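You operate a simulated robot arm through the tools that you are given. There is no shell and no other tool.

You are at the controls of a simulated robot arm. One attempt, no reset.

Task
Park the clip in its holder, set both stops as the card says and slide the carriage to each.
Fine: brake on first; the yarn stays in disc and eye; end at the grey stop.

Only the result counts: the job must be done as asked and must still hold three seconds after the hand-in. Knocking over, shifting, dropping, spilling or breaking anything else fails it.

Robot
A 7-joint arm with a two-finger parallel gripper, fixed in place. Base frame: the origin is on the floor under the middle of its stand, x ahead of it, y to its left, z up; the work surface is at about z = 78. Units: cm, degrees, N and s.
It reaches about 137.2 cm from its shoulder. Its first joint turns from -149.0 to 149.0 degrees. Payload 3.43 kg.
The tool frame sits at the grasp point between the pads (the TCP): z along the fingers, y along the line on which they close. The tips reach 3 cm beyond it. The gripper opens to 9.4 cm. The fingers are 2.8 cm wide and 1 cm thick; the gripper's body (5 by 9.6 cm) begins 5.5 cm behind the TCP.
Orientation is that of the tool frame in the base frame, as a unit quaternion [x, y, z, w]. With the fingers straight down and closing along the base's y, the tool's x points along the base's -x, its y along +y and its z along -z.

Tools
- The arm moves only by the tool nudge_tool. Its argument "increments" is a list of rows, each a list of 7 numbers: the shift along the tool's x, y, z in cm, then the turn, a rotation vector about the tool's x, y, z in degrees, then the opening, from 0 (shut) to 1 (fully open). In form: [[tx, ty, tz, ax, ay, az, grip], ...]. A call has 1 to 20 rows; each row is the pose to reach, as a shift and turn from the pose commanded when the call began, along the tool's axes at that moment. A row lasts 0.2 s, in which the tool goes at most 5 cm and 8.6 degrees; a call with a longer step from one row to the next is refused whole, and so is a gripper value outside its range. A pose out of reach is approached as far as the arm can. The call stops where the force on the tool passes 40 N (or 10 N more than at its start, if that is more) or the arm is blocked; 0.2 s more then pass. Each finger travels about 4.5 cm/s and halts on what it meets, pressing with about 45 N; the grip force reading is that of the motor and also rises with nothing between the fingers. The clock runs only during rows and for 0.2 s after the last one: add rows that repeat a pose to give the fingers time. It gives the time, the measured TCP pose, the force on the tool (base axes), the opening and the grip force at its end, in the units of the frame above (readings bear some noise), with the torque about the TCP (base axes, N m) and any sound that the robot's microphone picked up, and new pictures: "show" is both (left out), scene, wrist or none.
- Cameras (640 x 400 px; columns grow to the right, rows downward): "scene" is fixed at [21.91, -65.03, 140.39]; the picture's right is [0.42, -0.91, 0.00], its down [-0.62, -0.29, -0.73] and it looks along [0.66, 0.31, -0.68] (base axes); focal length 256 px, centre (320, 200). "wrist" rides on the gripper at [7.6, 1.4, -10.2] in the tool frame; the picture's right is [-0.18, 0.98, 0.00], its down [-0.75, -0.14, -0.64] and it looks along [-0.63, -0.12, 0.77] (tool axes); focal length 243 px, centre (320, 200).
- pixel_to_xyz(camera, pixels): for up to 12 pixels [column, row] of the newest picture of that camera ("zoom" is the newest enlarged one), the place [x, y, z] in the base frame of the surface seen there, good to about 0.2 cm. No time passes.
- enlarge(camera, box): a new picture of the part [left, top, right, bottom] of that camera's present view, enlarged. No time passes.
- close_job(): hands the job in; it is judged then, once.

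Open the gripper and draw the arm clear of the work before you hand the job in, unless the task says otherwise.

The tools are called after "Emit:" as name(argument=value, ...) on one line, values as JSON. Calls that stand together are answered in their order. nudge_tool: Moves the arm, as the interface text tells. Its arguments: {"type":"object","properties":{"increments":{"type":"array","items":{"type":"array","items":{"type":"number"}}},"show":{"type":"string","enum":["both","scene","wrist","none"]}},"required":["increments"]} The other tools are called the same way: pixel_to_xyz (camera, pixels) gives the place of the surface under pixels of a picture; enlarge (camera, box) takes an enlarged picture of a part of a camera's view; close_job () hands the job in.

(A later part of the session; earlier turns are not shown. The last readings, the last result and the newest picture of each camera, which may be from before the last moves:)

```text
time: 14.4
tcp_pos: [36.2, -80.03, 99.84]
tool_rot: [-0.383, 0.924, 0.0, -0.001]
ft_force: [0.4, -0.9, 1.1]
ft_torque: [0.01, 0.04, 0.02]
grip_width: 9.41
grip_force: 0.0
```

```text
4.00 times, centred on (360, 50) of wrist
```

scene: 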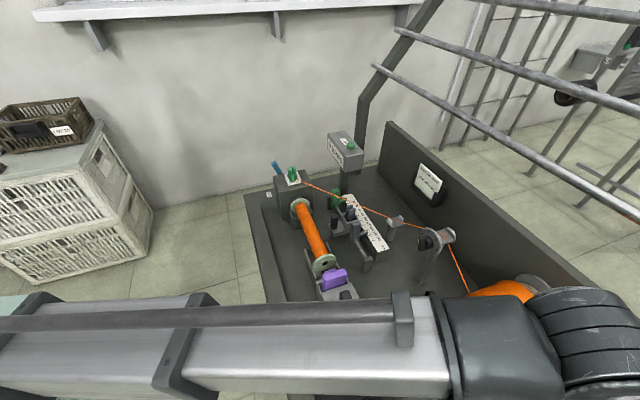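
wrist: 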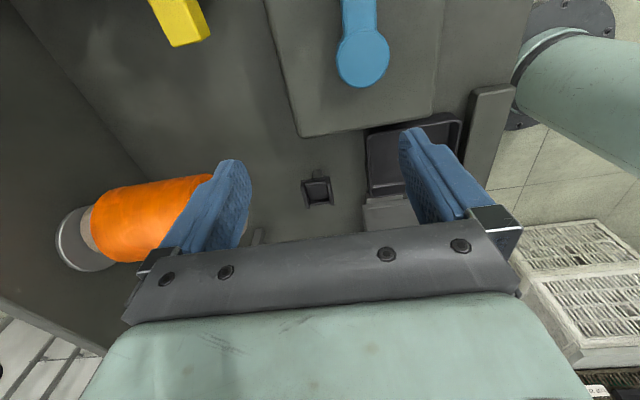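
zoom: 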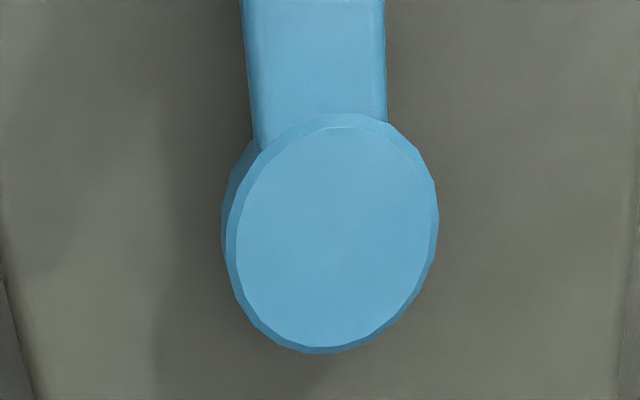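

The grey piece has black bits between its two lips; the green one carries the yarn. I travel back to look at the grey piece from the bobbin side at closer range before deciding.

Emit:
nudge_tool(increments=[[-3.2, 0.8, -2, 0, 0, 0, 1], [-7.5, 2.2, -3, 0, 0, 7.5, 1], [-12, 3.6, -3, 0, 0, 15, 1], [-16.5, 5, -3, 0, 0, 22.5, 1], [-21, 6.4, -3, 0, 0, 30, 1], [-25.5, 7.8, -3, 0, 0, 37.5, 1], [-30, 9.2, -3, 0, 0, 45, 1], [-34, 10.6, -3, 0, 0, 52.5, 1], [-37.5, 11.8, -3, 0, 0, 60, 1], [-40, 12.5, -3, 0, 0, 67.5, 1], [-42, 13, -3, 0, 0, 75, 1], [-43, 13.5, -3, 0, 0, 82.5, 1], [-43.5, 14, -2, 0, 0, 90, 1], [-43.5, 14, -2, 0, 0, 90, 1]])

```text
time: 17.4
tcp_pos: [57.18, -39.29, 102.07]
tool_rot: [0.384, 0.923, 0.0, 0.001]
ft_force: [0.3, -0.1, -0.3]
ft_torque: [0.02, -0.01, 0.03]
grip_width: 9.38
grip_force: 0.2
```

scene: 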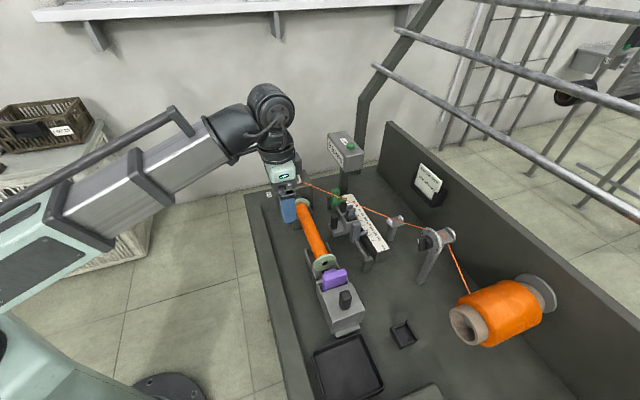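
wrist: 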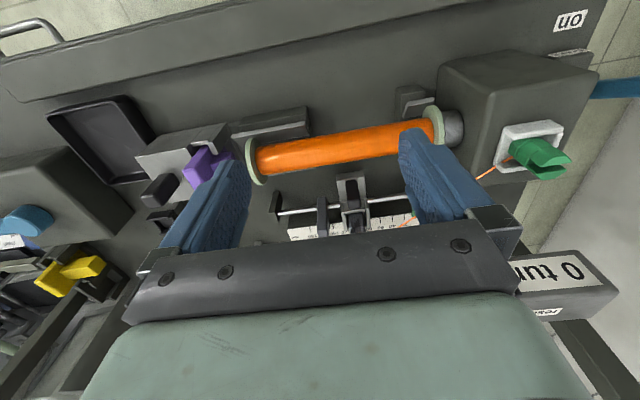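

The carriage is at (350,205) and at lower left another unit with a yellow part and a label shows; I enlarge both.

Emit:
enlarge(camera="wrist", box=[320, 160, 380, 240])

Emit:
enlarge(camera="wrist", box=[0, 180, 140, 320])

Emit:
enlarge(camera="wrist", box=[130, 120, 260, 240])

Emit:
enlarge(camera="wrist", box=[480, 100, 600, 200])

```text
5.00 times, centred on (350, 200) of wrist
```

zoom: 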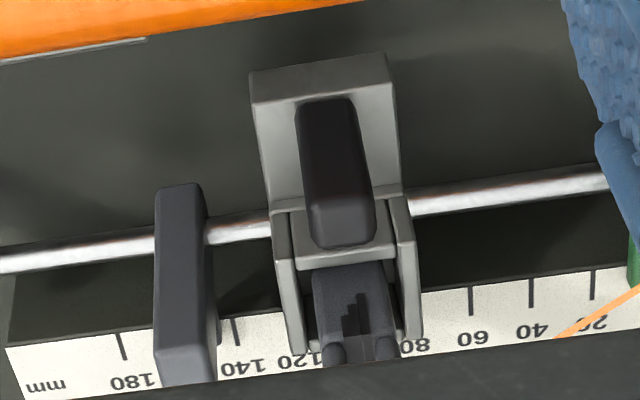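

```text
2.86 times, centred on (70, 250) of wrist
```

zoom: 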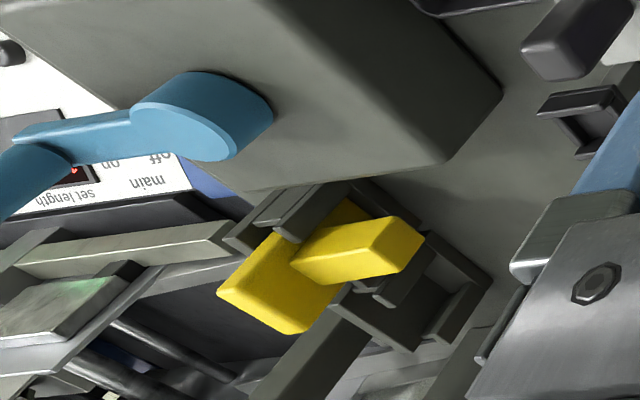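

```text
3.33 times, centred on (195, 180) of wrist
```

zoom: 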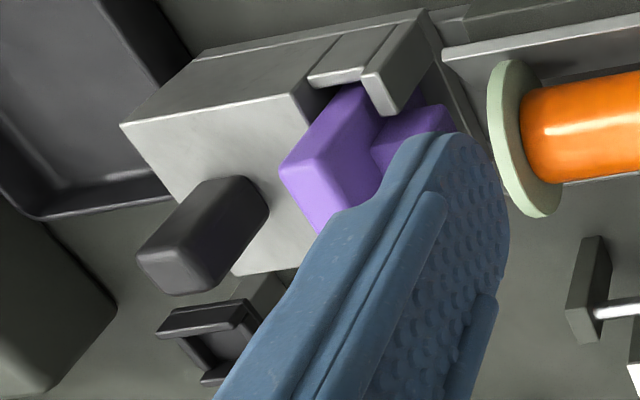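

```text
4.00 times, centred on (540, 150) of wrist
```

zoom: 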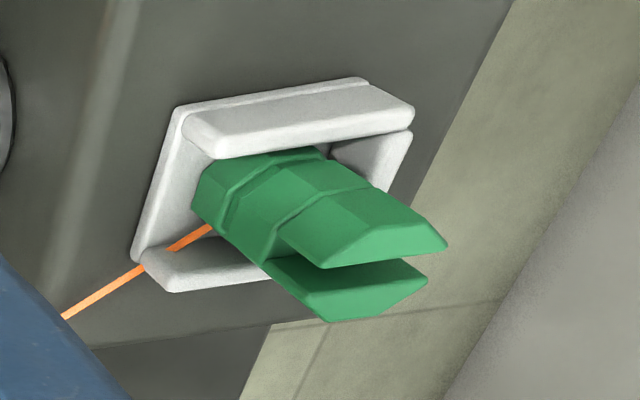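

Purple and yellow parts sit in sockets of other units, and a panel with "main on/off", "set length" is visible. I measure where these are and also the grey clip and box.

Emit:
pixel_to_xyz(camera="wrist", pixels=[[85, 268], [60, 280], [25, 225], [8, 240], [50, 245], [100, 285], [65, 180], [150, 260], [20, 300]])

Emit:
enlarge(camera="scene", box=[342, 200, 364, 222])

Emit:
pixel_to_xyz(camera="zoom", pixels=[[215, 135], [320, 110], [355, 165], [250, 190], [190, 340], [330, 310], [255, 365], [155, 275], [205, 378], [405, 340], [375, 245], [120, 250]])

```text
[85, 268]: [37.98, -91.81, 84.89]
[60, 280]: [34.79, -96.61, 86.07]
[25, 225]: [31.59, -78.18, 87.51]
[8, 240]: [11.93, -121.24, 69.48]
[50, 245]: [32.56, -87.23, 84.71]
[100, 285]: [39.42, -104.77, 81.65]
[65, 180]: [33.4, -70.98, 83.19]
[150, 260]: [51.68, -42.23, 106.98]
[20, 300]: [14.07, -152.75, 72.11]
```

```text
16.00 times, centred on (353, 211) of scene
```

zoom: 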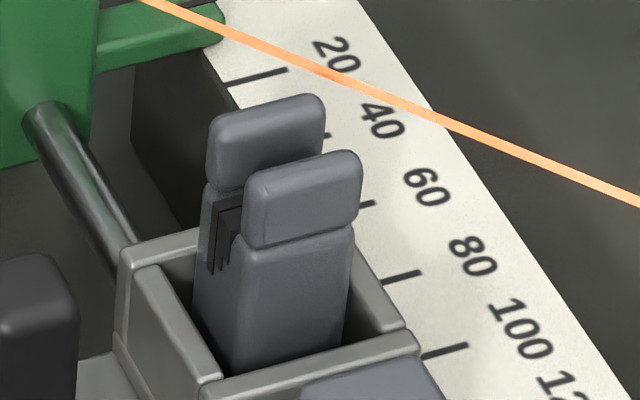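

```text
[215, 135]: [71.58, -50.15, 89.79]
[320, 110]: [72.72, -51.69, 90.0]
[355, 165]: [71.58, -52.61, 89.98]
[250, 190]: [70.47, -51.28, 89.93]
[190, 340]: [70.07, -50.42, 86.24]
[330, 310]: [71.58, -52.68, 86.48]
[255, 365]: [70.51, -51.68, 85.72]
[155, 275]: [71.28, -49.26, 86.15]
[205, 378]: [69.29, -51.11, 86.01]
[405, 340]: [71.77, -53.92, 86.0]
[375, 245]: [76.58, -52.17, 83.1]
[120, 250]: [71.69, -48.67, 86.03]
```

I conclude the yarn-end clip (green) on the headstock's white rest crosses over the green stop's path, and the black box on the post (same inner size as the white rest) is the likely parking holder. I'll check by a gentle grip whether it is loose; first I go above it with the fingers closing across the rail direction and measure.

Emit:
nudge_tool(increments=[[-0.6, 1.7, -0.5, 0, 0, -8.2, 1], [-1.2, 3.4, -1, 0, 0, -16.4, 1], [-1.8, 5.1, -1.4, 0, 0, -24.6, 1], [-2.4, 6.8, -1.4, 0, 0, -32.8, 1], [-3, 8.5, -1.4, 0, 0, -41, 1], [-3.6, 10.2, -1.4, 0, 0, -49.2, 1], [-4.2, 11.9, -1.4, 0, 0, -57.4, 1], [-4.8, 13.6, -1.4, 0, 0, -65.6, 1], [-5.5, 15.3, -1.4, 0, 0, -73.8, 1], [-6.1, 17, -1.4, 0, 0, -82, 1], [-6.67, 18.25, -1.4, 0, 0, -90, 1], [-6.67, 18.25, -1.4, 0, 0, -90, 1]])

```text
time: 20.0
tcp_pos: [74.67, -31.04, 103.6]
tool_rot: [-0.384, 0.924, 0.0, 0.0]
ft_force: [0.4, -0.5, 0.0]
ft_torque: [-0.01, 0.01, 0.0]
grip_width: 9.41
grip_force: 0.0
```

scene: 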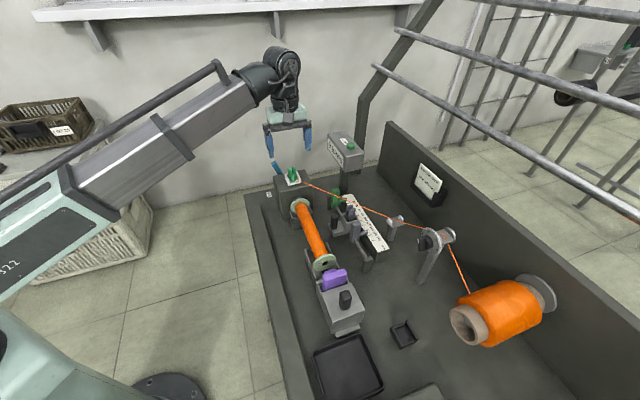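
wrist: 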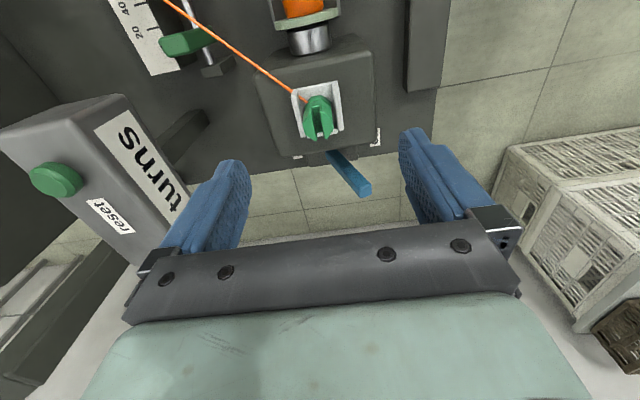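

I measure the machine's axes from the ruler edges and get details of the clip with an enlarged view.

Emit:
pixel_to_xyz(camera="scene", pixels=[[343.5, 196.5], [351.5, 194.8], [388, 248], [378.5, 251], [347, 202.5], [352, 210], [357, 218], [384, 240], [380, 235], [365, 213]])

Emit:
enlarge(camera="wrist", box=[280, 70, 360, 150])

Emit:
pixel_to_xyz(camera="zoom", pixels=[[240, 130], [410, 100], [400, 280], [285, 320], [310, 200], [330, 160], [300, 300], [350, 300], [280, 250], [380, 230], [345, 200], [322, 290]])

```text
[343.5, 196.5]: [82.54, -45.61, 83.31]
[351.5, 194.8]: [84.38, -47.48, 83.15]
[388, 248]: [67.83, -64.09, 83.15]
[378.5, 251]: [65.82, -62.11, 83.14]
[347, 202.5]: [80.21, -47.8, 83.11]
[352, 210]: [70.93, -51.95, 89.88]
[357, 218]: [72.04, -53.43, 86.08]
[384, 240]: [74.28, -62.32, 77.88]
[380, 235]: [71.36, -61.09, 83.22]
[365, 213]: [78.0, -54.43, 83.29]
```

```text
5.00 times, centred on (320, 110) of wrist
```

zoom: 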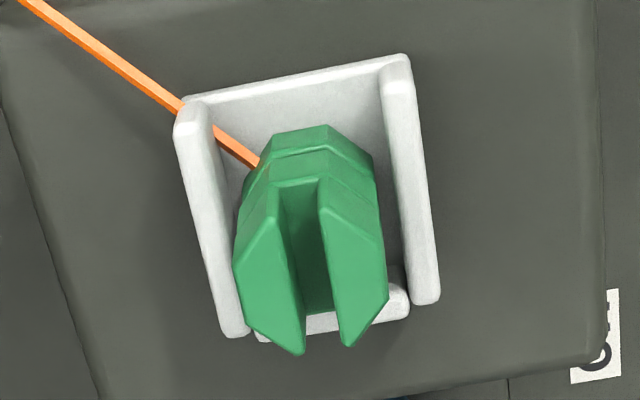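

```text
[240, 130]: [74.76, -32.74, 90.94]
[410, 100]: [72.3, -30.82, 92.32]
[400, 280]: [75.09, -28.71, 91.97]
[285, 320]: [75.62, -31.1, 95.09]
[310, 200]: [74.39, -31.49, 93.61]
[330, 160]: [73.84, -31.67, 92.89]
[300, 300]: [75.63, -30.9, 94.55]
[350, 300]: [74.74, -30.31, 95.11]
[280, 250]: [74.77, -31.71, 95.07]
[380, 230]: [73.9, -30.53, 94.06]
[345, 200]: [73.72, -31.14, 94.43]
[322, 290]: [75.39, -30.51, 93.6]
```

The clip centre works out to about (74.94,-31.10), ~2.4 cm across, top at z≈95.1; walls of the rest top out at 92.3. I centre over it, descend to TCP z≈95.7 with open fingers.

Emit:
nudge_tool(increments=[[-0.15, -0.24, 0, 0, 0, 0, 1], [-0.15, -0.24, 2.5, 0, 0, 0, 1], [-0.15, -0.24, 5, 0, 0, 0, 1], [-0.15, -0.24, 7, 0, 0, 0, 1], [-0.15, -0.24, 7.9, 0, 0, 0, 1], [-0.15, -0.24, 7.9, 0, 0, 0, 1]])

```text
time: 21.4
tcp_pos: [74.81, -31.2, 95.59]
tool_rot: [-0.383, 0.924, 0.0, 0.0]
ft_force: [0.0, -0.7, -0.1]
ft_torque: [0.04, -0.02, -0.01]
grip_width: 9.38
grip_force: 0.1
```

scene: 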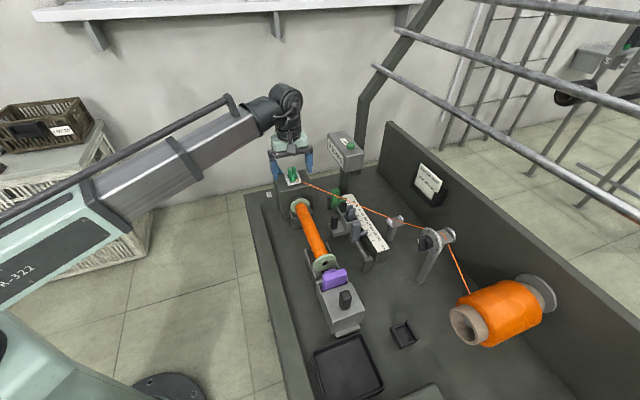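
wrist: 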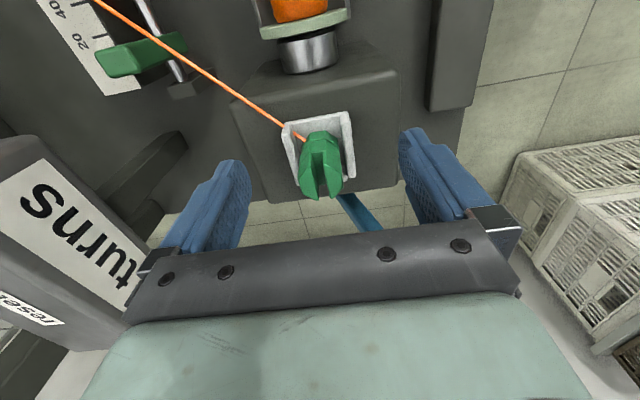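

The clip (322,165) is centred between the fingers. I close on it.

Emit:
nudge_tool(increments=[[0, 0, 0, 0, 0, 0, 0.6], [0, 0, 0, 0, 0, 0, 0.35], [0, 0, 0, 0, 0, 0, 0.3], [0, 0, 0, 0, 0, 0, 0.2], [0, 0, 0, 0, 0, 0, 0.1], [0, 0, 0, 0, 0, 0, 0], [0, 0, 0, 0, 0, 0, 0]])

```text
time: 23.0
tcp_pos: [74.97, -31.14, 95.56]
tool_rot: [-0.383, 0.924, 0.0, 0.0]
ft_force: [-1.1, 0.1, 1.5]
ft_torque: [0.01, 0.04, 0.04]
grip_width: 2.25
grip_force: 45.6
```

scene: 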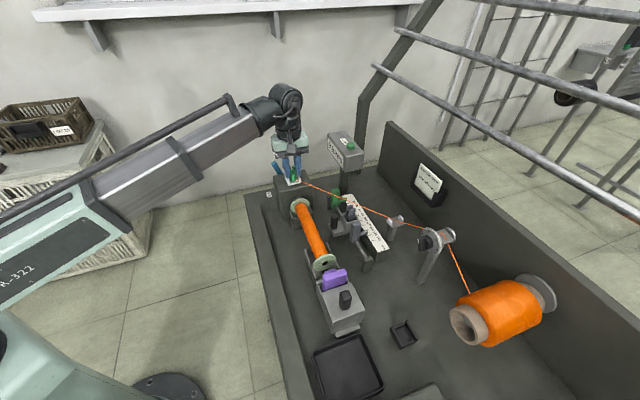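
wrist: 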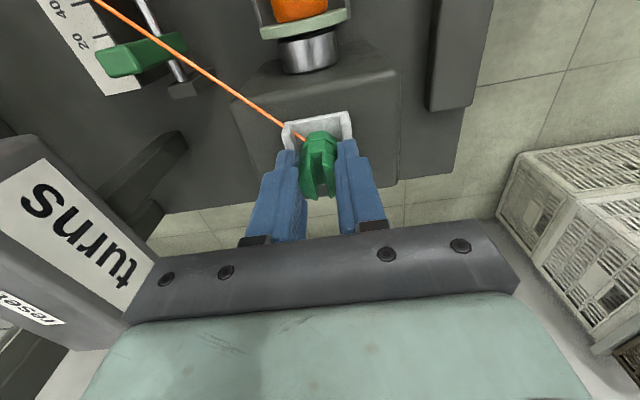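

Gripped at width 2.25 cm. I lift just 0.8 cm to test whether it is loose.

Emit:
nudge_tool(increments=[[0, 0, -0.2, 0, 0, 0, 0], [0, 0, -0.4, 0, 0, 0, 0], [0, 0, -0.6, 0, 0, 0, 0], [0, 0, -0.8, 0, 0, 0, 0]])

Emit:
enlarge(camera="wrist", box=[260, 90, 380, 210])

```text
time: 24.0
tcp_pos: [75.03, -31.29, 96.5]
tool_rot: [-0.383, 0.924, 0.0, -0.001]
ft_force: [-0.3, -0.5, -0.3]
ft_torque: [0.01, -0.02, 0.01]
grip_width: 2.24
grip_force: 44.7
```

scene: 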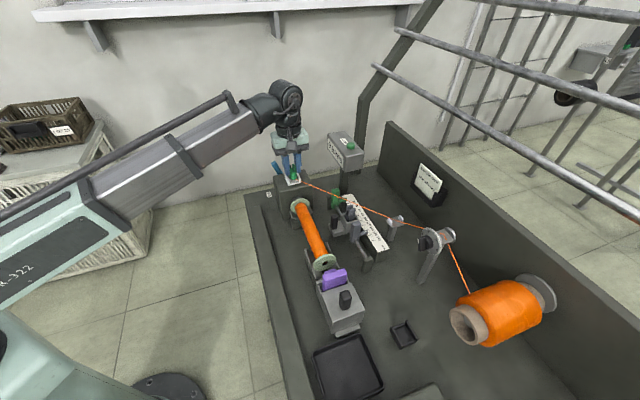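
wrist: 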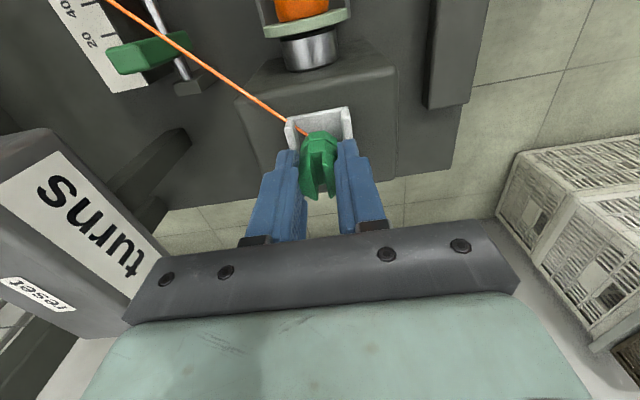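

```text
3.33 times, centred on (320, 150) of wrist
```

zoom: 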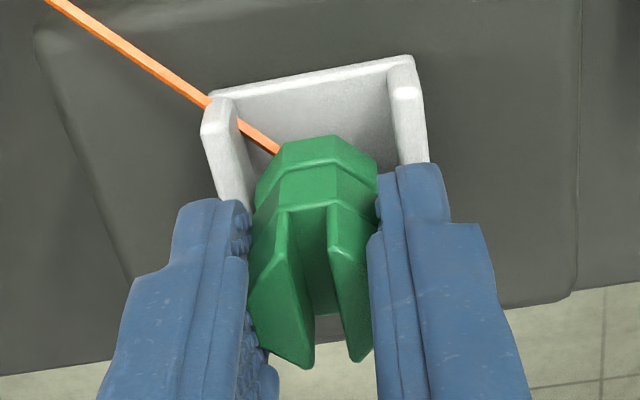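

The clip lifts freely (no extra force), so it is a loose clip with the yarn end – the clip to park. Before carrying it, I measure the eye, disc post, grey stop and tailstock handle to plan a path that keeps the yarn taut-neutral and above the carriage jaws.

Emit:
pixel_to_xyz(camera="scene", pixels=[[395.4, 220.4], [389.5, 216], [401.5, 210], [362, 214], [358, 219], [421, 281], [430, 262], [436, 250], [345, 292], [344, 305], [367, 256], [335, 272]])

Emit:
enlarge(camera="scene", box=[380, 200, 480, 300])

```text
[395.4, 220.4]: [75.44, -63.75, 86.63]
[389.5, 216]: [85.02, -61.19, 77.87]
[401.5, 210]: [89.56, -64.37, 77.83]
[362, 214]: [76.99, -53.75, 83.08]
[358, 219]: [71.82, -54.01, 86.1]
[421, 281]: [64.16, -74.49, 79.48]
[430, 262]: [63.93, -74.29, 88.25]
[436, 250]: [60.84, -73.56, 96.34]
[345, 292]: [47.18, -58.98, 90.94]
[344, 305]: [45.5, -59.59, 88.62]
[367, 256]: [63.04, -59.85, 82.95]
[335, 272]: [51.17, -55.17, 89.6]
```

```text
4.00 times, centred on (430, 250) of scene
```

zoom: 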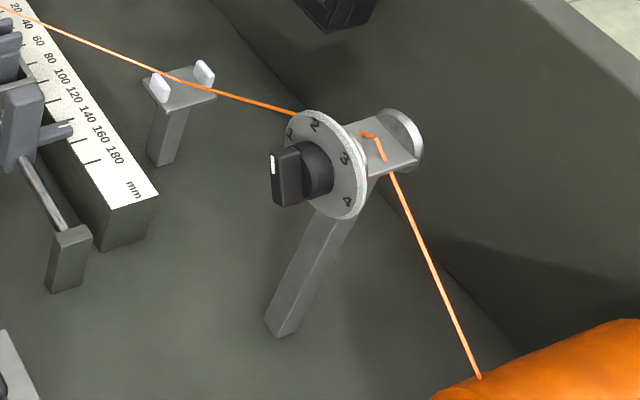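

Eye is at (75.4,-63.75,86.6). I lift the clip clear of its rest to TCP z≈100.8 and begin an arc of about 31 cm around the eye on the bobbin side, slowly.

Emit:
nudge_tool(increments=[[0, 0, -0.6, 0, 0, 0, 0], [0, 0, -1.2, 0, 0, 0, 0], [0, 0, -1.8, 0, 0, 0, 0], [0.3, 0, -2.4, 0, 0, 0, 0], [1.0, 0.1, -3.0, 0, 0, 0, 0], [1.8, 0.2, -3.7, 0, 0, 0, 0], [2.78, 0.39, -4.35, 0, 0, 0, 0], [3.85, 1.2, -4.35, 0, 0, 0, 0], [4.93, 2.03, -4.35, 0, 0, 0, 0], [6.1, 2.75, -4.35, 0, 0, 0, 0], [7.21, 3.49, -4.35, 0, 0, 0, 0], [7.21, 3.49, -4.35, 0, 0, 0, 0]])

Emit:
enlarge(camera="scene", box=[280, 130, 460, 260])

```text
time: 26.6
tcp_pos: [67.48, -33.94, 100.71]
tool_rot: [-0.383, 0.924, 0.0, 0.0]
ft_force: [-0.2, 0.6, 0.5]
ft_torque: [0.0, 0.01, -0.01]
grip_width: 2.25
grip_force: 44.8
```

scene: 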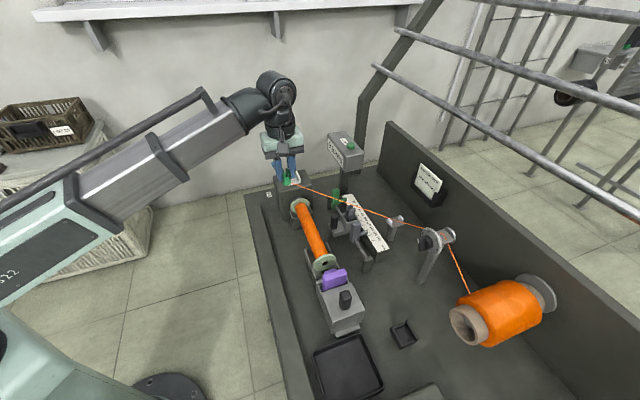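
wrist: 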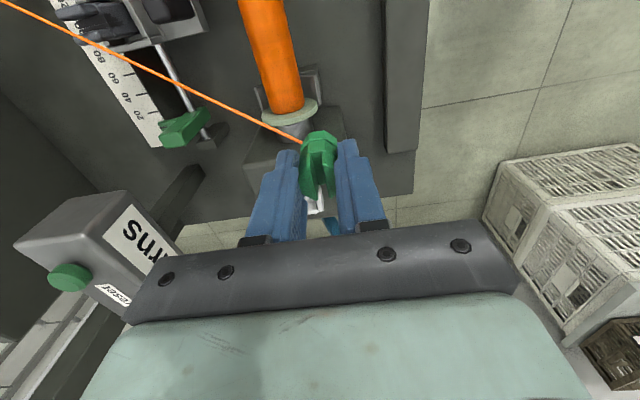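

```text
3.08 times, centred on (370, 195) of scene
```

zoom: 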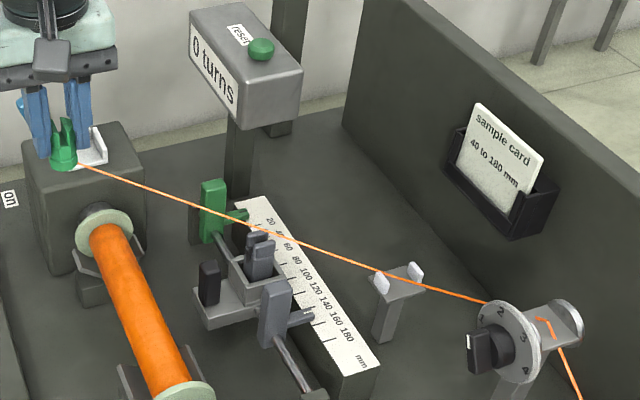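

The yarn stays taut and in the eye and disc. I raise 1 cm more so the yarn clears the carriage jaws, and continue the arc over the bobbin.

Emit:
nudge_tool(increments=[[0, 0, -0.5, 0, 0, 0, 0], [0, 0, -1, 0, 0, 0, 0], [1.17, 0.66, -1, 0, 0, 0, 0], [2.4, 1.25, -1, 0, 0, 0, 0], [3.65, 1.79, -1, 0, 0, 0, 0], [4.9, 2.28, -1, 0, 0, 0, 0], [6.2, 2.7, -1, 0, 0, 0, 0], [7.48, 3.09, -1, 0, 0, 0, 0], [8.8, 3.4, -1, 0, 0, 0, 0], [10.12, 3.68, -1, 0, 0, 0, 0], [11.5, 3.9, -1, 0, 0, 0, 0], [12.8, 4.03, -1, 0, 0, 0, 0], [14.2, 4.1, -1, 0, 0, 0, 0], [15.5, 4.15, -1, 0, 0, 0, 0]])

Emit:
enlarge(camera="scene", box=[280, 130, 460, 260])

```text
time: 29.6
tcp_pos: [53.59, -41.97, 101.83]
tool_rot: [-0.382, 0.924, -0.001, 0.0]
ft_force: [-0.3, 0.1, 0.3]
ft_torque: [0.03, -0.02, 0.02]
grip_width: 2.27
grip_force: 44.8
```

scene: 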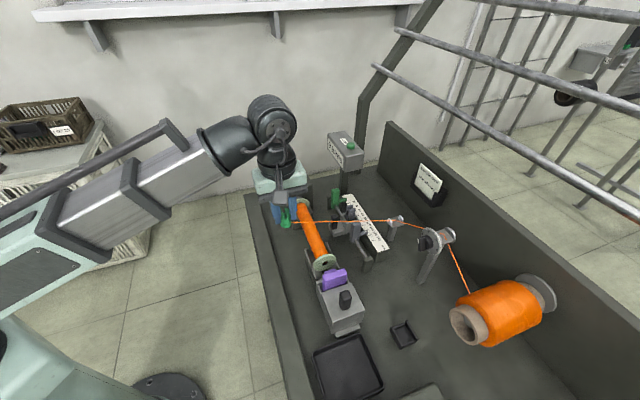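
wrist: 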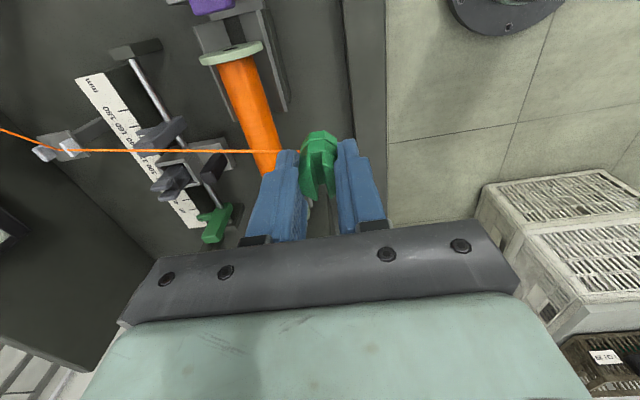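

```text
3.08 times, centred on (370, 195) of scene
```

zoom: 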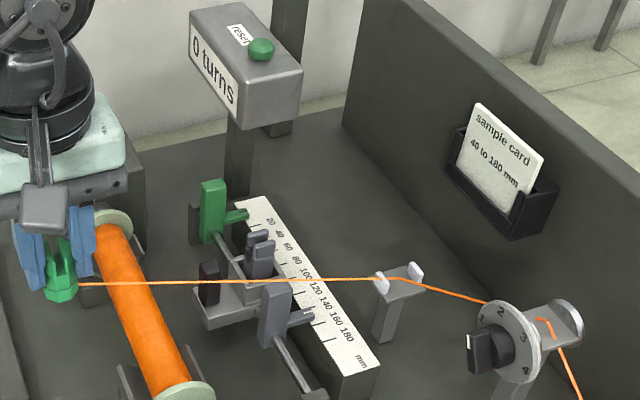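

Yarn is still straight in the eye, over the carriage. I continue the arc over the tailstock toward the black holder, staying high.

Emit:
nudge_tool(increments=[[1.4, -0.05, 0, 0, 0, 0, 0], [2.7, -0.12, 0, 0, 0, 0, 0], [4.1, -0.3, 0, 0, 0, 0, 0], [5.38, -0.47, 0, 0, 0, 0, 0], [6.7, -0.75, 0, 0, 0, 0, 0], [8.02, -1.06, 0, 0, 0, 0, 0], [9.3, -1.45, 0, 0, 0, 0, 0], [10.6, -1.87, 0, 0, 0, 0, 0], [11.9, -2.4, 0, 0, 0, 0, 0], [13.1, -2.9, 0, 0, 0, 0, 0], [14.3, -3.5, 0, 0, 0, 0, 0], [15.5, -4.15, 0, 0, 0, 0, 0], [17.78, -5.61, 0, 0, 0, 0, 0], [19.93, -7.25, 0, 0, 0, 0, 0], [21.92, -9.08, 0, 0, 0, 0, 0], [23.75, -11.07, 0, 0, 0, 0, 0], [24.98, -13.51, 0, 0, 0, 0, 0], [24.98, -13.51, 0, 0, 0, 0, 0]])

Emit:
enlarge(camera="scene", box=[280, 180, 480, 400])

```text
time: 33.4
tcp_pos: [45.26, -69.32, 101.61]
tool_rot: [-0.384, 0.924, 0.0, 0.0]
ft_force: [-0.1, 0.1, 0.1]
ft_torque: [0.0, 0.0, 0.02]
grip_width: 2.28
grip_force: 44.9
```

scene: 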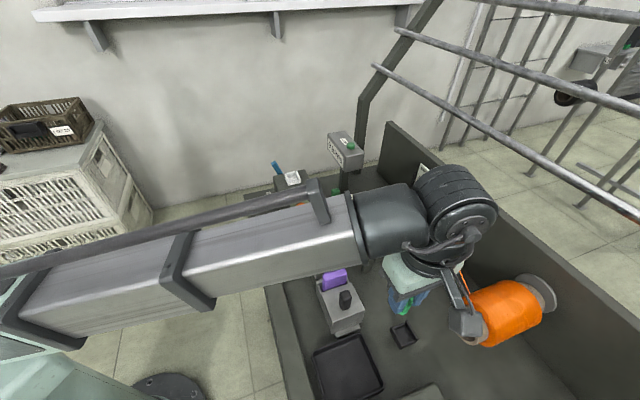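
wrist: 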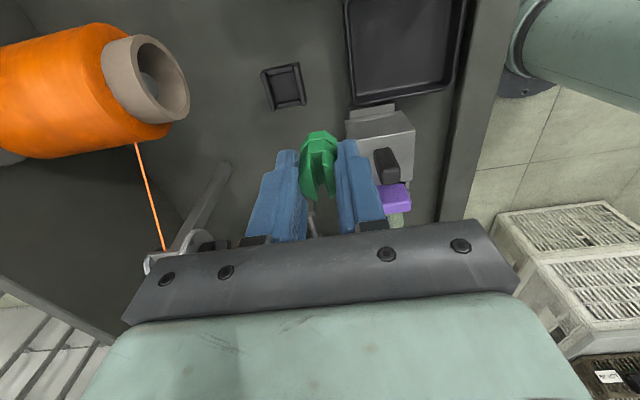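

```text
1.82 times, centred on (380, 290) of scene
```

zoom: 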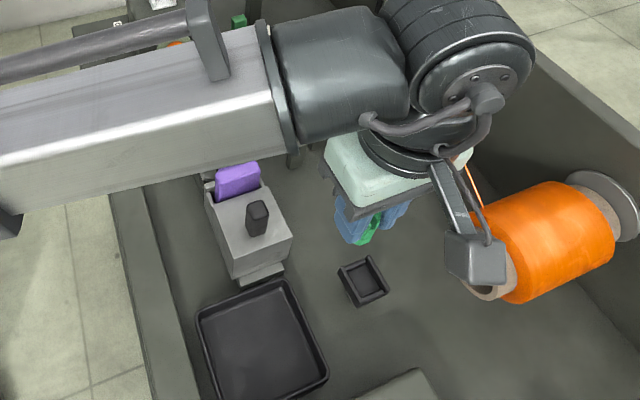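

Now above the tailstock's end; the black holder shows at (285,87) in the wrist view. I enlarge it to locate its centre precisely.

Emit:
enlarge(camera="wrist", box=[250, 55, 320, 120])

Emit:
pixel_to_xyz(camera="zoom", pixels=[[320, 210], [240, 180], [400, 180], [320, 130], [320, 290], [225, 210], [400, 230], [310, 330]])

```text
6.15 times, centred on (285, 88) of wrist
```

zoom: 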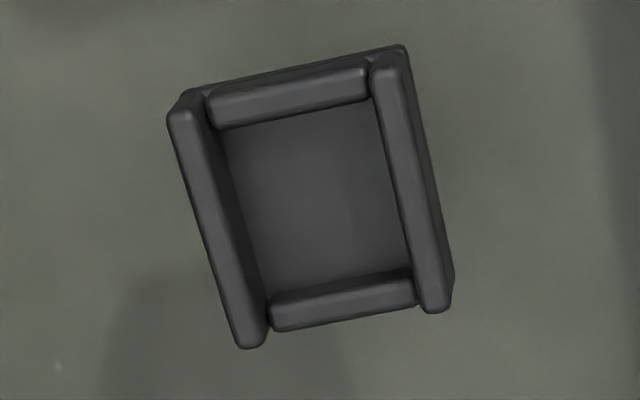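

```text
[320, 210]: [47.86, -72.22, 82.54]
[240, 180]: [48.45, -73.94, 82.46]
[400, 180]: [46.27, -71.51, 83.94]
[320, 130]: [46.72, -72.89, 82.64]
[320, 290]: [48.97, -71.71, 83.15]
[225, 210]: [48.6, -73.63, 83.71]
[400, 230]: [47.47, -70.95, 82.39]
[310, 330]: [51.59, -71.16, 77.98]
```

Holder centre works out to about (47.58,-72.58), inside ~3.0×2.9 cm. Now I check how the clip sits relative to the TCP by measuring its visible faces.

Emit:
enlarge(camera="wrist", box=[285, 120, 355, 210])

Emit:
pixel_to_xyz(camera="zoom", pixels=[[300, 70], [340, 65], [300, 100], [330, 95], [310, 130], [295, 180], [345, 170], [270, 100], [380, 90], [320, 60]])

```text
4.44 times, centred on (320, 165) of wrist
```

zoom: 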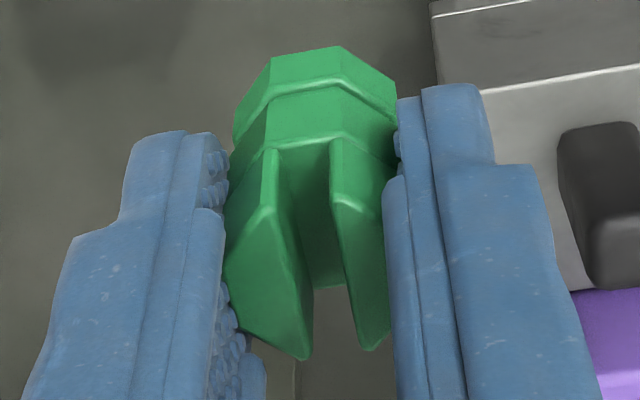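

```text
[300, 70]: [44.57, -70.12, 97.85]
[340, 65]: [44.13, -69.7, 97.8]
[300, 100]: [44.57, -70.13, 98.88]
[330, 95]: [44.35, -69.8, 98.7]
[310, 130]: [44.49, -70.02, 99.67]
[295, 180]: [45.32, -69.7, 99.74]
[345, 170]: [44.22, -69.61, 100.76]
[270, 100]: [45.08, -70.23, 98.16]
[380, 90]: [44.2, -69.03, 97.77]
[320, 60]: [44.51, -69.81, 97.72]
```

The clip's +u face is 1.05 cm from the TCP, so the clip is centred in the grip within 0.1 cm. I check the package core's distance before descending near it.

Emit:
pixel_to_xyz(camera="wrist", pixels=[[188, 90], [175, 122], [155, 45], [105, 50], [150, 80], [130, 135], [180, 60], [350, 110], [405, 150], [385, 165]])

```text
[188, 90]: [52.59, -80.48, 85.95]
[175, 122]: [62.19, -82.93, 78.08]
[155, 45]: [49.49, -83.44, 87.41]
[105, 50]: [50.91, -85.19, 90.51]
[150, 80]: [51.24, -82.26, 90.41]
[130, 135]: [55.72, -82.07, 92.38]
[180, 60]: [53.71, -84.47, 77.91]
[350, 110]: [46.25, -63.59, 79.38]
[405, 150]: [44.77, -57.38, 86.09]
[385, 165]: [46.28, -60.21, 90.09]
```

Clearance to the package core is about 3 cm. I move over the holder centre and descend to just above its walls (TCP z≈89).

Emit:
nudge_tool(increments=[[0.4, -1.3, 0, 0, 0, 0, 0], [0.6, -2.6, 0, 0, 0, 0, 0], [0.77, -3.96, 1, 0, 0, 0, 0], [0.77, -3.96, 3, 0, 0, 0, 0], [0.77, -3.96, 5, 0, 0, 0, 0], [0.77, -3.96, 7, 0, 0, 0, 0], [0.77, -3.96, 9, 0, 0, 0, 0], [0.77, -3.96, 11, 0, 0, 0, 0], [0.77, -3.96, 12.4, 0, 0, 0, 0], [0.77, -3.96, 12.4, 0, 0, 0, 0]])

Emit:
enlarge(camera="wrist", box=[250, 80, 390, 200])

Emit:
enlarge(camera="scene", box=[370, 280, 450, 360])

```text
time: 35.6
tcp_pos: [47.54, -72.36, 89.26]
tool_rot: [-0.382, 0.924, -0.001, 0.0]
ft_force: [-0.7, -0.4, -1.0]
ft_torque: [0.02, 0.01, 0.01]
grip_width: 2.26
grip_force: 44.5
```

scene: 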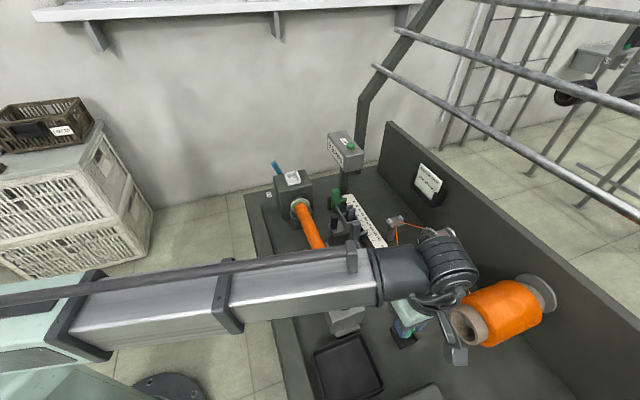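
wrist: 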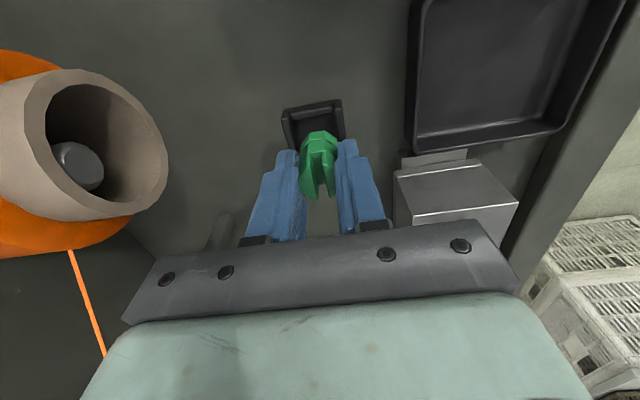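

```text
3.33 times, centred on (320, 140) of wrist
```

zoom: 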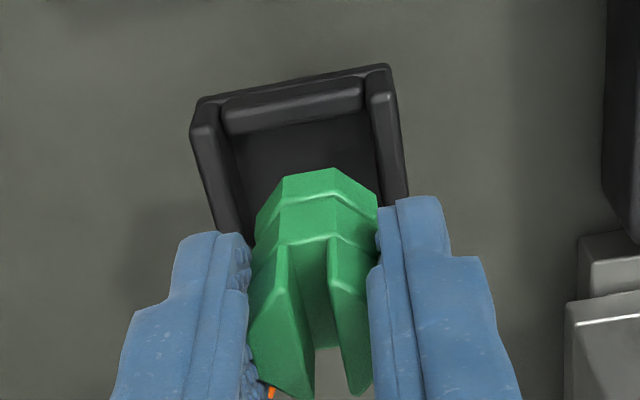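

```text
5.00 times, centred on (410, 320) of scene
```

zoom: 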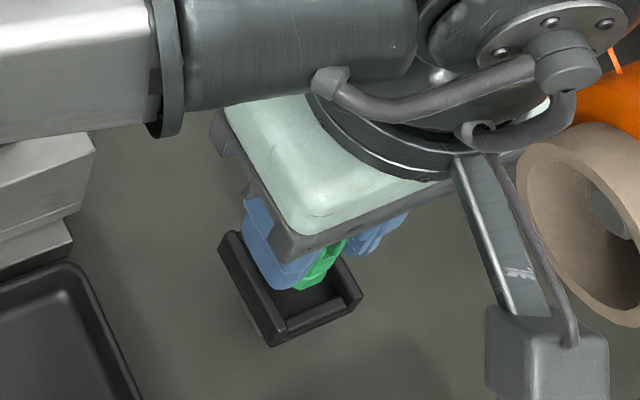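

Sideways the clip is centred on the holder (316 vs 317 px), but it sits about 0.2 cm too far toward the headstock. I shift +0.2 along tool x and lower in small steps to the floor.

Emit:
nudge_tool(increments=[[0.2, 0, 0, 0, 0, 0, 0], [0.2, 0, 0.4, 0, 0, 0, 0], [0.2, 0, 0.8, 0, 0, 0, 0], [0.2, 0, 1.2, 0, 0, 0, 0], [0.2, 0, 1.5, 0, 0, 0, 0], [0.2, 0, 1.8, 0, 0, 0, 0], [0.2, 0, 2.0, 0, 0, 0, 0], [0.2, 0, 2.1, 0, 0, 0, 0]])

Emit:
enlarge(camera="wrist", box=[250, 80, 390, 200])

```text
time: 37.4
tcp_pos: [47.48, -72.62, 87.19]
tool_rot: [-0.383, 0.924, 0.0, 0.0]
ft_force: [-0.6, -0.4, 1.1]
ft_torque: [0.0, 0.03, 0.0]
grip_width: 2.25
grip_force: 45.0
```

scene: 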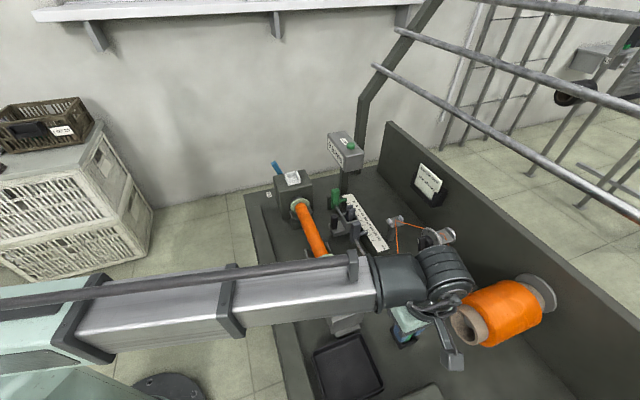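
wrist: 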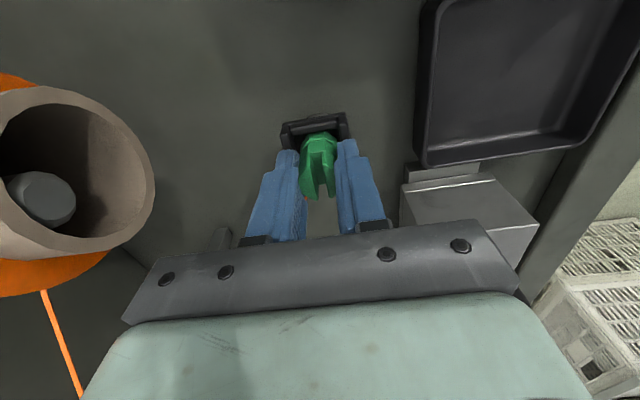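

```text
3.33 times, centred on (320, 140) of wrist
```

zoom: 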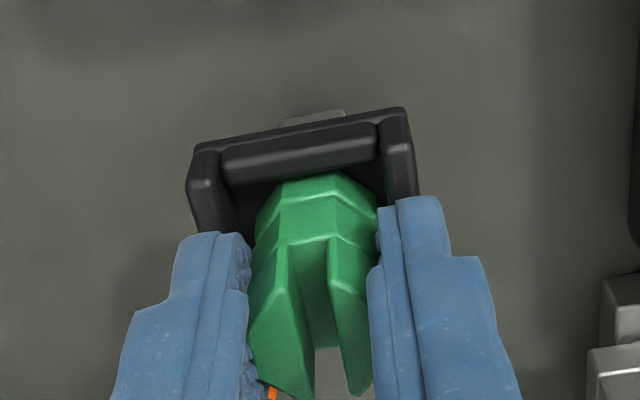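

The clip's ring is inside the walls now. I lower a little more until it touches the floor.

Emit:
nudge_tool(increments=[[0, 0, 0.1, 0, 0, 0, 0], [0, 0, 0.15, 0, 0, 0, 0], [0, 0, 0.2, 0, 0, 0, 0]], show="wrist")

```text
time: 38.2
tcp_pos: [47.43, -72.56, 87.03]
tool_rot: [-0.383, 0.924, 0.0, 0.0]
ft_force: [0.5, 1.0, 6.9]
ft_torque: [0.07, -0.01, 0.0]
grip_width: 2.24
grip_force: 44.6
```

wrist: 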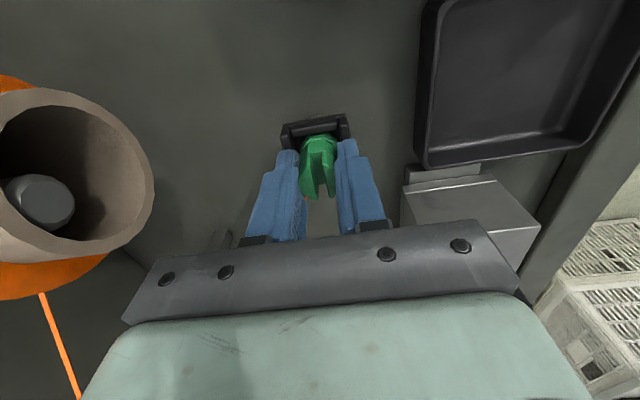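

Contact with the floor at about 7 N. I release by opening partway, then look.

Emit:
nudge_tool(increments=[[0, 0, 0, 0, 0, 0, 0.3], [0, 0, 0, 0, 0, 0, 0.35], [0, 0, 0, 0, 0, 0, 0.45], [0, 0, 0, 0, 0, 0, 0.55], [0, 0, 0, 0, 0, 0, 0.6]])

Emit:
enlarge(camera="wrist", box=[250, 80, 390, 200])

```text
time: 39.4
tcp_pos: [47.59, -72.66, 87.02]
tool_rot: [-0.384, 0.923, 0.0, 0.0]
ft_force: [-1.0, -0.4, -0.6]
ft_torque: [0.01, 0.0, 0.0]
grip_width: 5.67
grip_force: 0.1
```

scene: 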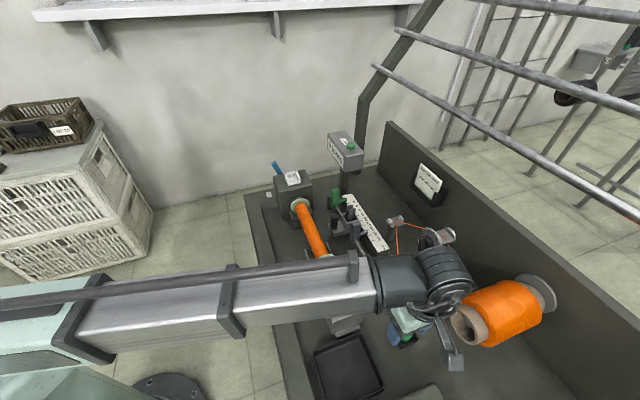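
wrist: 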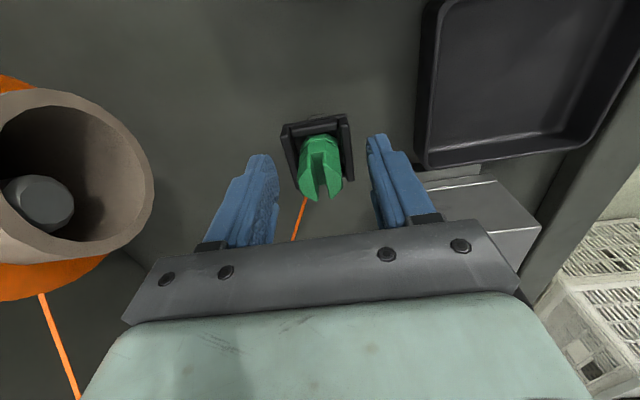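

```text
3.33 times, centred on (320, 140) of wrist
```

zoom: 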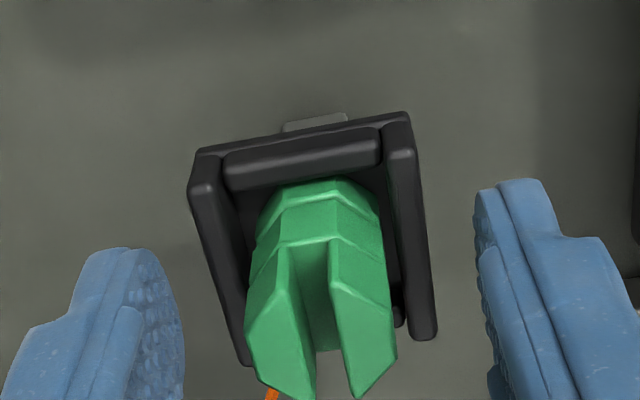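

The clip stands upright inside the black holder, with the yarn leaving toward the eye. I retract straight up.

Emit:
nudge_tool(increments=[[0, 0, -1, 0, 0, 0, 0.6], [0, 0, -3, 0, 0, 0, 0.6], [0, 0, -6, 0, 0, 0, 0.6], [0, 0, -10, 0, 0, 0, 0.6], [0, 0, -14, 0, 0, 0, 0.6], [0, 0, -18, 0, 0, 0, 0.6], [3, 4, -18, 0, 0, 0, 0.6], [3, 8, -18, 0, 0, 0, 0.6], [3, 12, -18, 0, 0, 0, 0.6], [3, 16, -18, 0, 0, 0, 0.6]])

Emit:
enlarge(camera="scene", box=[320, 190, 480, 360])

```text
time: 41.6
tcp_pos: [34.16, -63.42, 104.84]
tool_rot: [-0.382, 0.924, 0.0, 0.001]
ft_force: [0.1, -1.0, 0.1]
ft_torque: [0.01, 0.02, -0.02]
grip_width: 5.64
grip_force: 0.0
```

scene: 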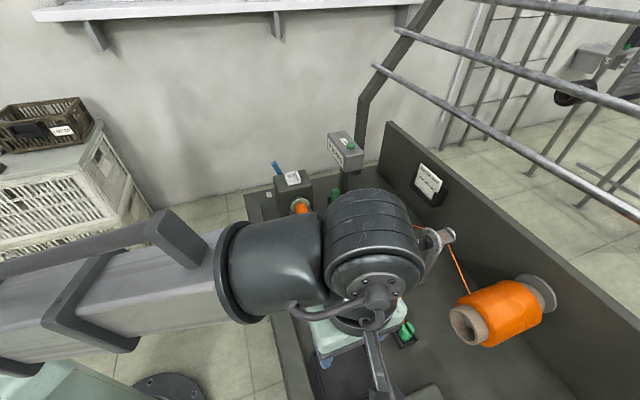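
wrist: 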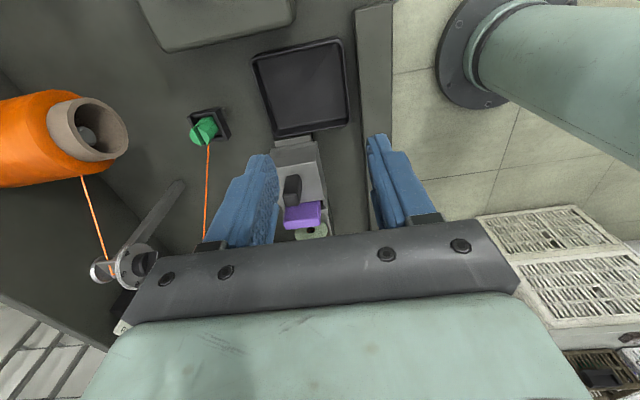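

```text
2.35 times, centred on (400, 275) of scene
```

zoom: 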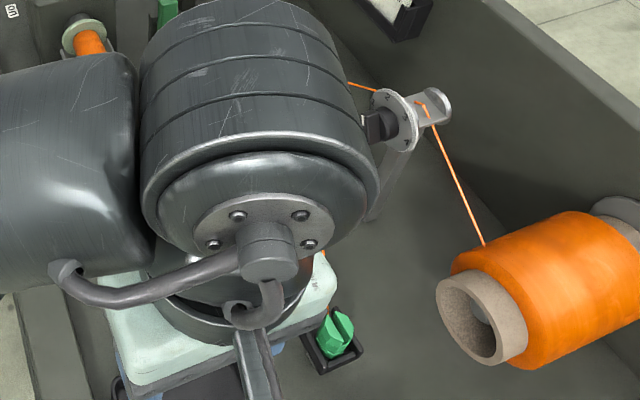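

Clip is parked with the yarn running clear of the rail. Next I move to look squarely at the rail from the bobbin side (no parallax along the scale) to read both stop pointers.

Emit:
nudge_tool(increments=[[-3.2, -0.5, 0, 0, 0, 8.2, 0.6], [-6.4, -1, 0, 0, 0, 16.4, 0.6], [-9.6, -1.4, 0, 0, 0, 24.6, 0.6], [-12.8, -1.9, 0.5, 0, 0, 32.8, 0.6], [-16, -2.3, 1, 0, 0, 41, 0.6], [-19.2, -2.8, 1.5, 0, 0, 49.2, 0.6], [-22.4, -3.2, 2, 0, 0, 57.4, 0.6], [-25.6, -3.7, 2.5, 0, 0, 65.6, 0.6], [-28.8, -4.1, 3, 0, 0, 73.8, 0.6], [-32, -4.6, 3.5, 0, 0, 82, 0.6], [-34.4, -5, 3.8, 0, 0, 90, 0.6], [-34.4, -5, 3.8, 0, 0, 90, 0.6]])

Emit:
enlarge(camera="wrist", box=[220, 110, 420, 235])

```text
time: 44.2
tcp_pos: [62.04, -42.54, 101.07]
tool_rot: [0.383, 0.924, 0.0, 0.0]
ft_force: [0.0, 0.6, 0.6]
ft_torque: [0.04, -0.02, 0.03]
grip_width: 5.64
grip_force: 0.1
```

scene: 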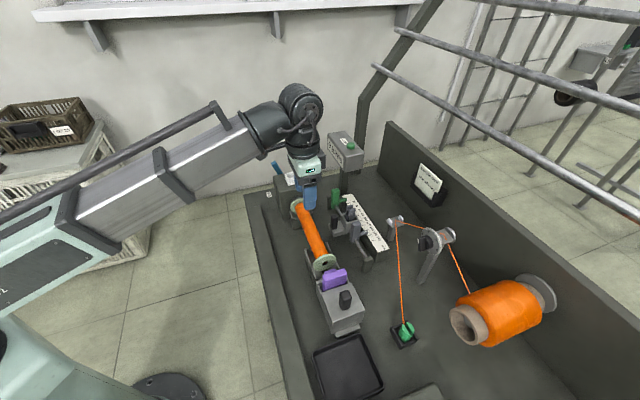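
wrist: 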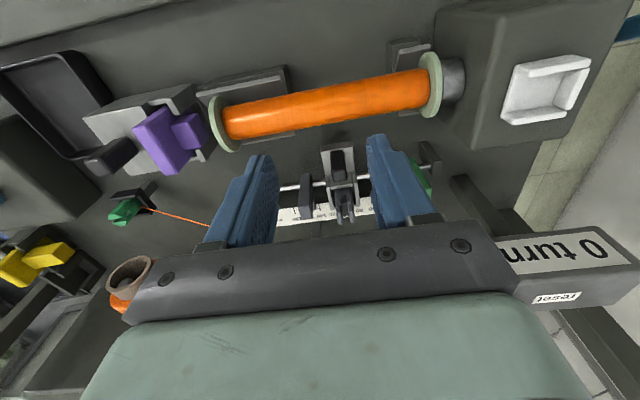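

```text
3.20 times, centred on (320, 172) of wrist
```

zoom: 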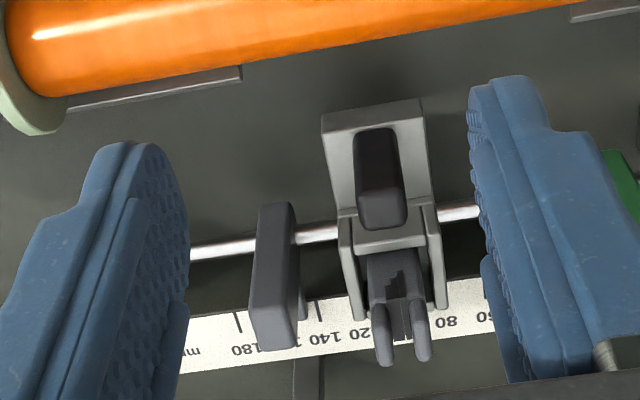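

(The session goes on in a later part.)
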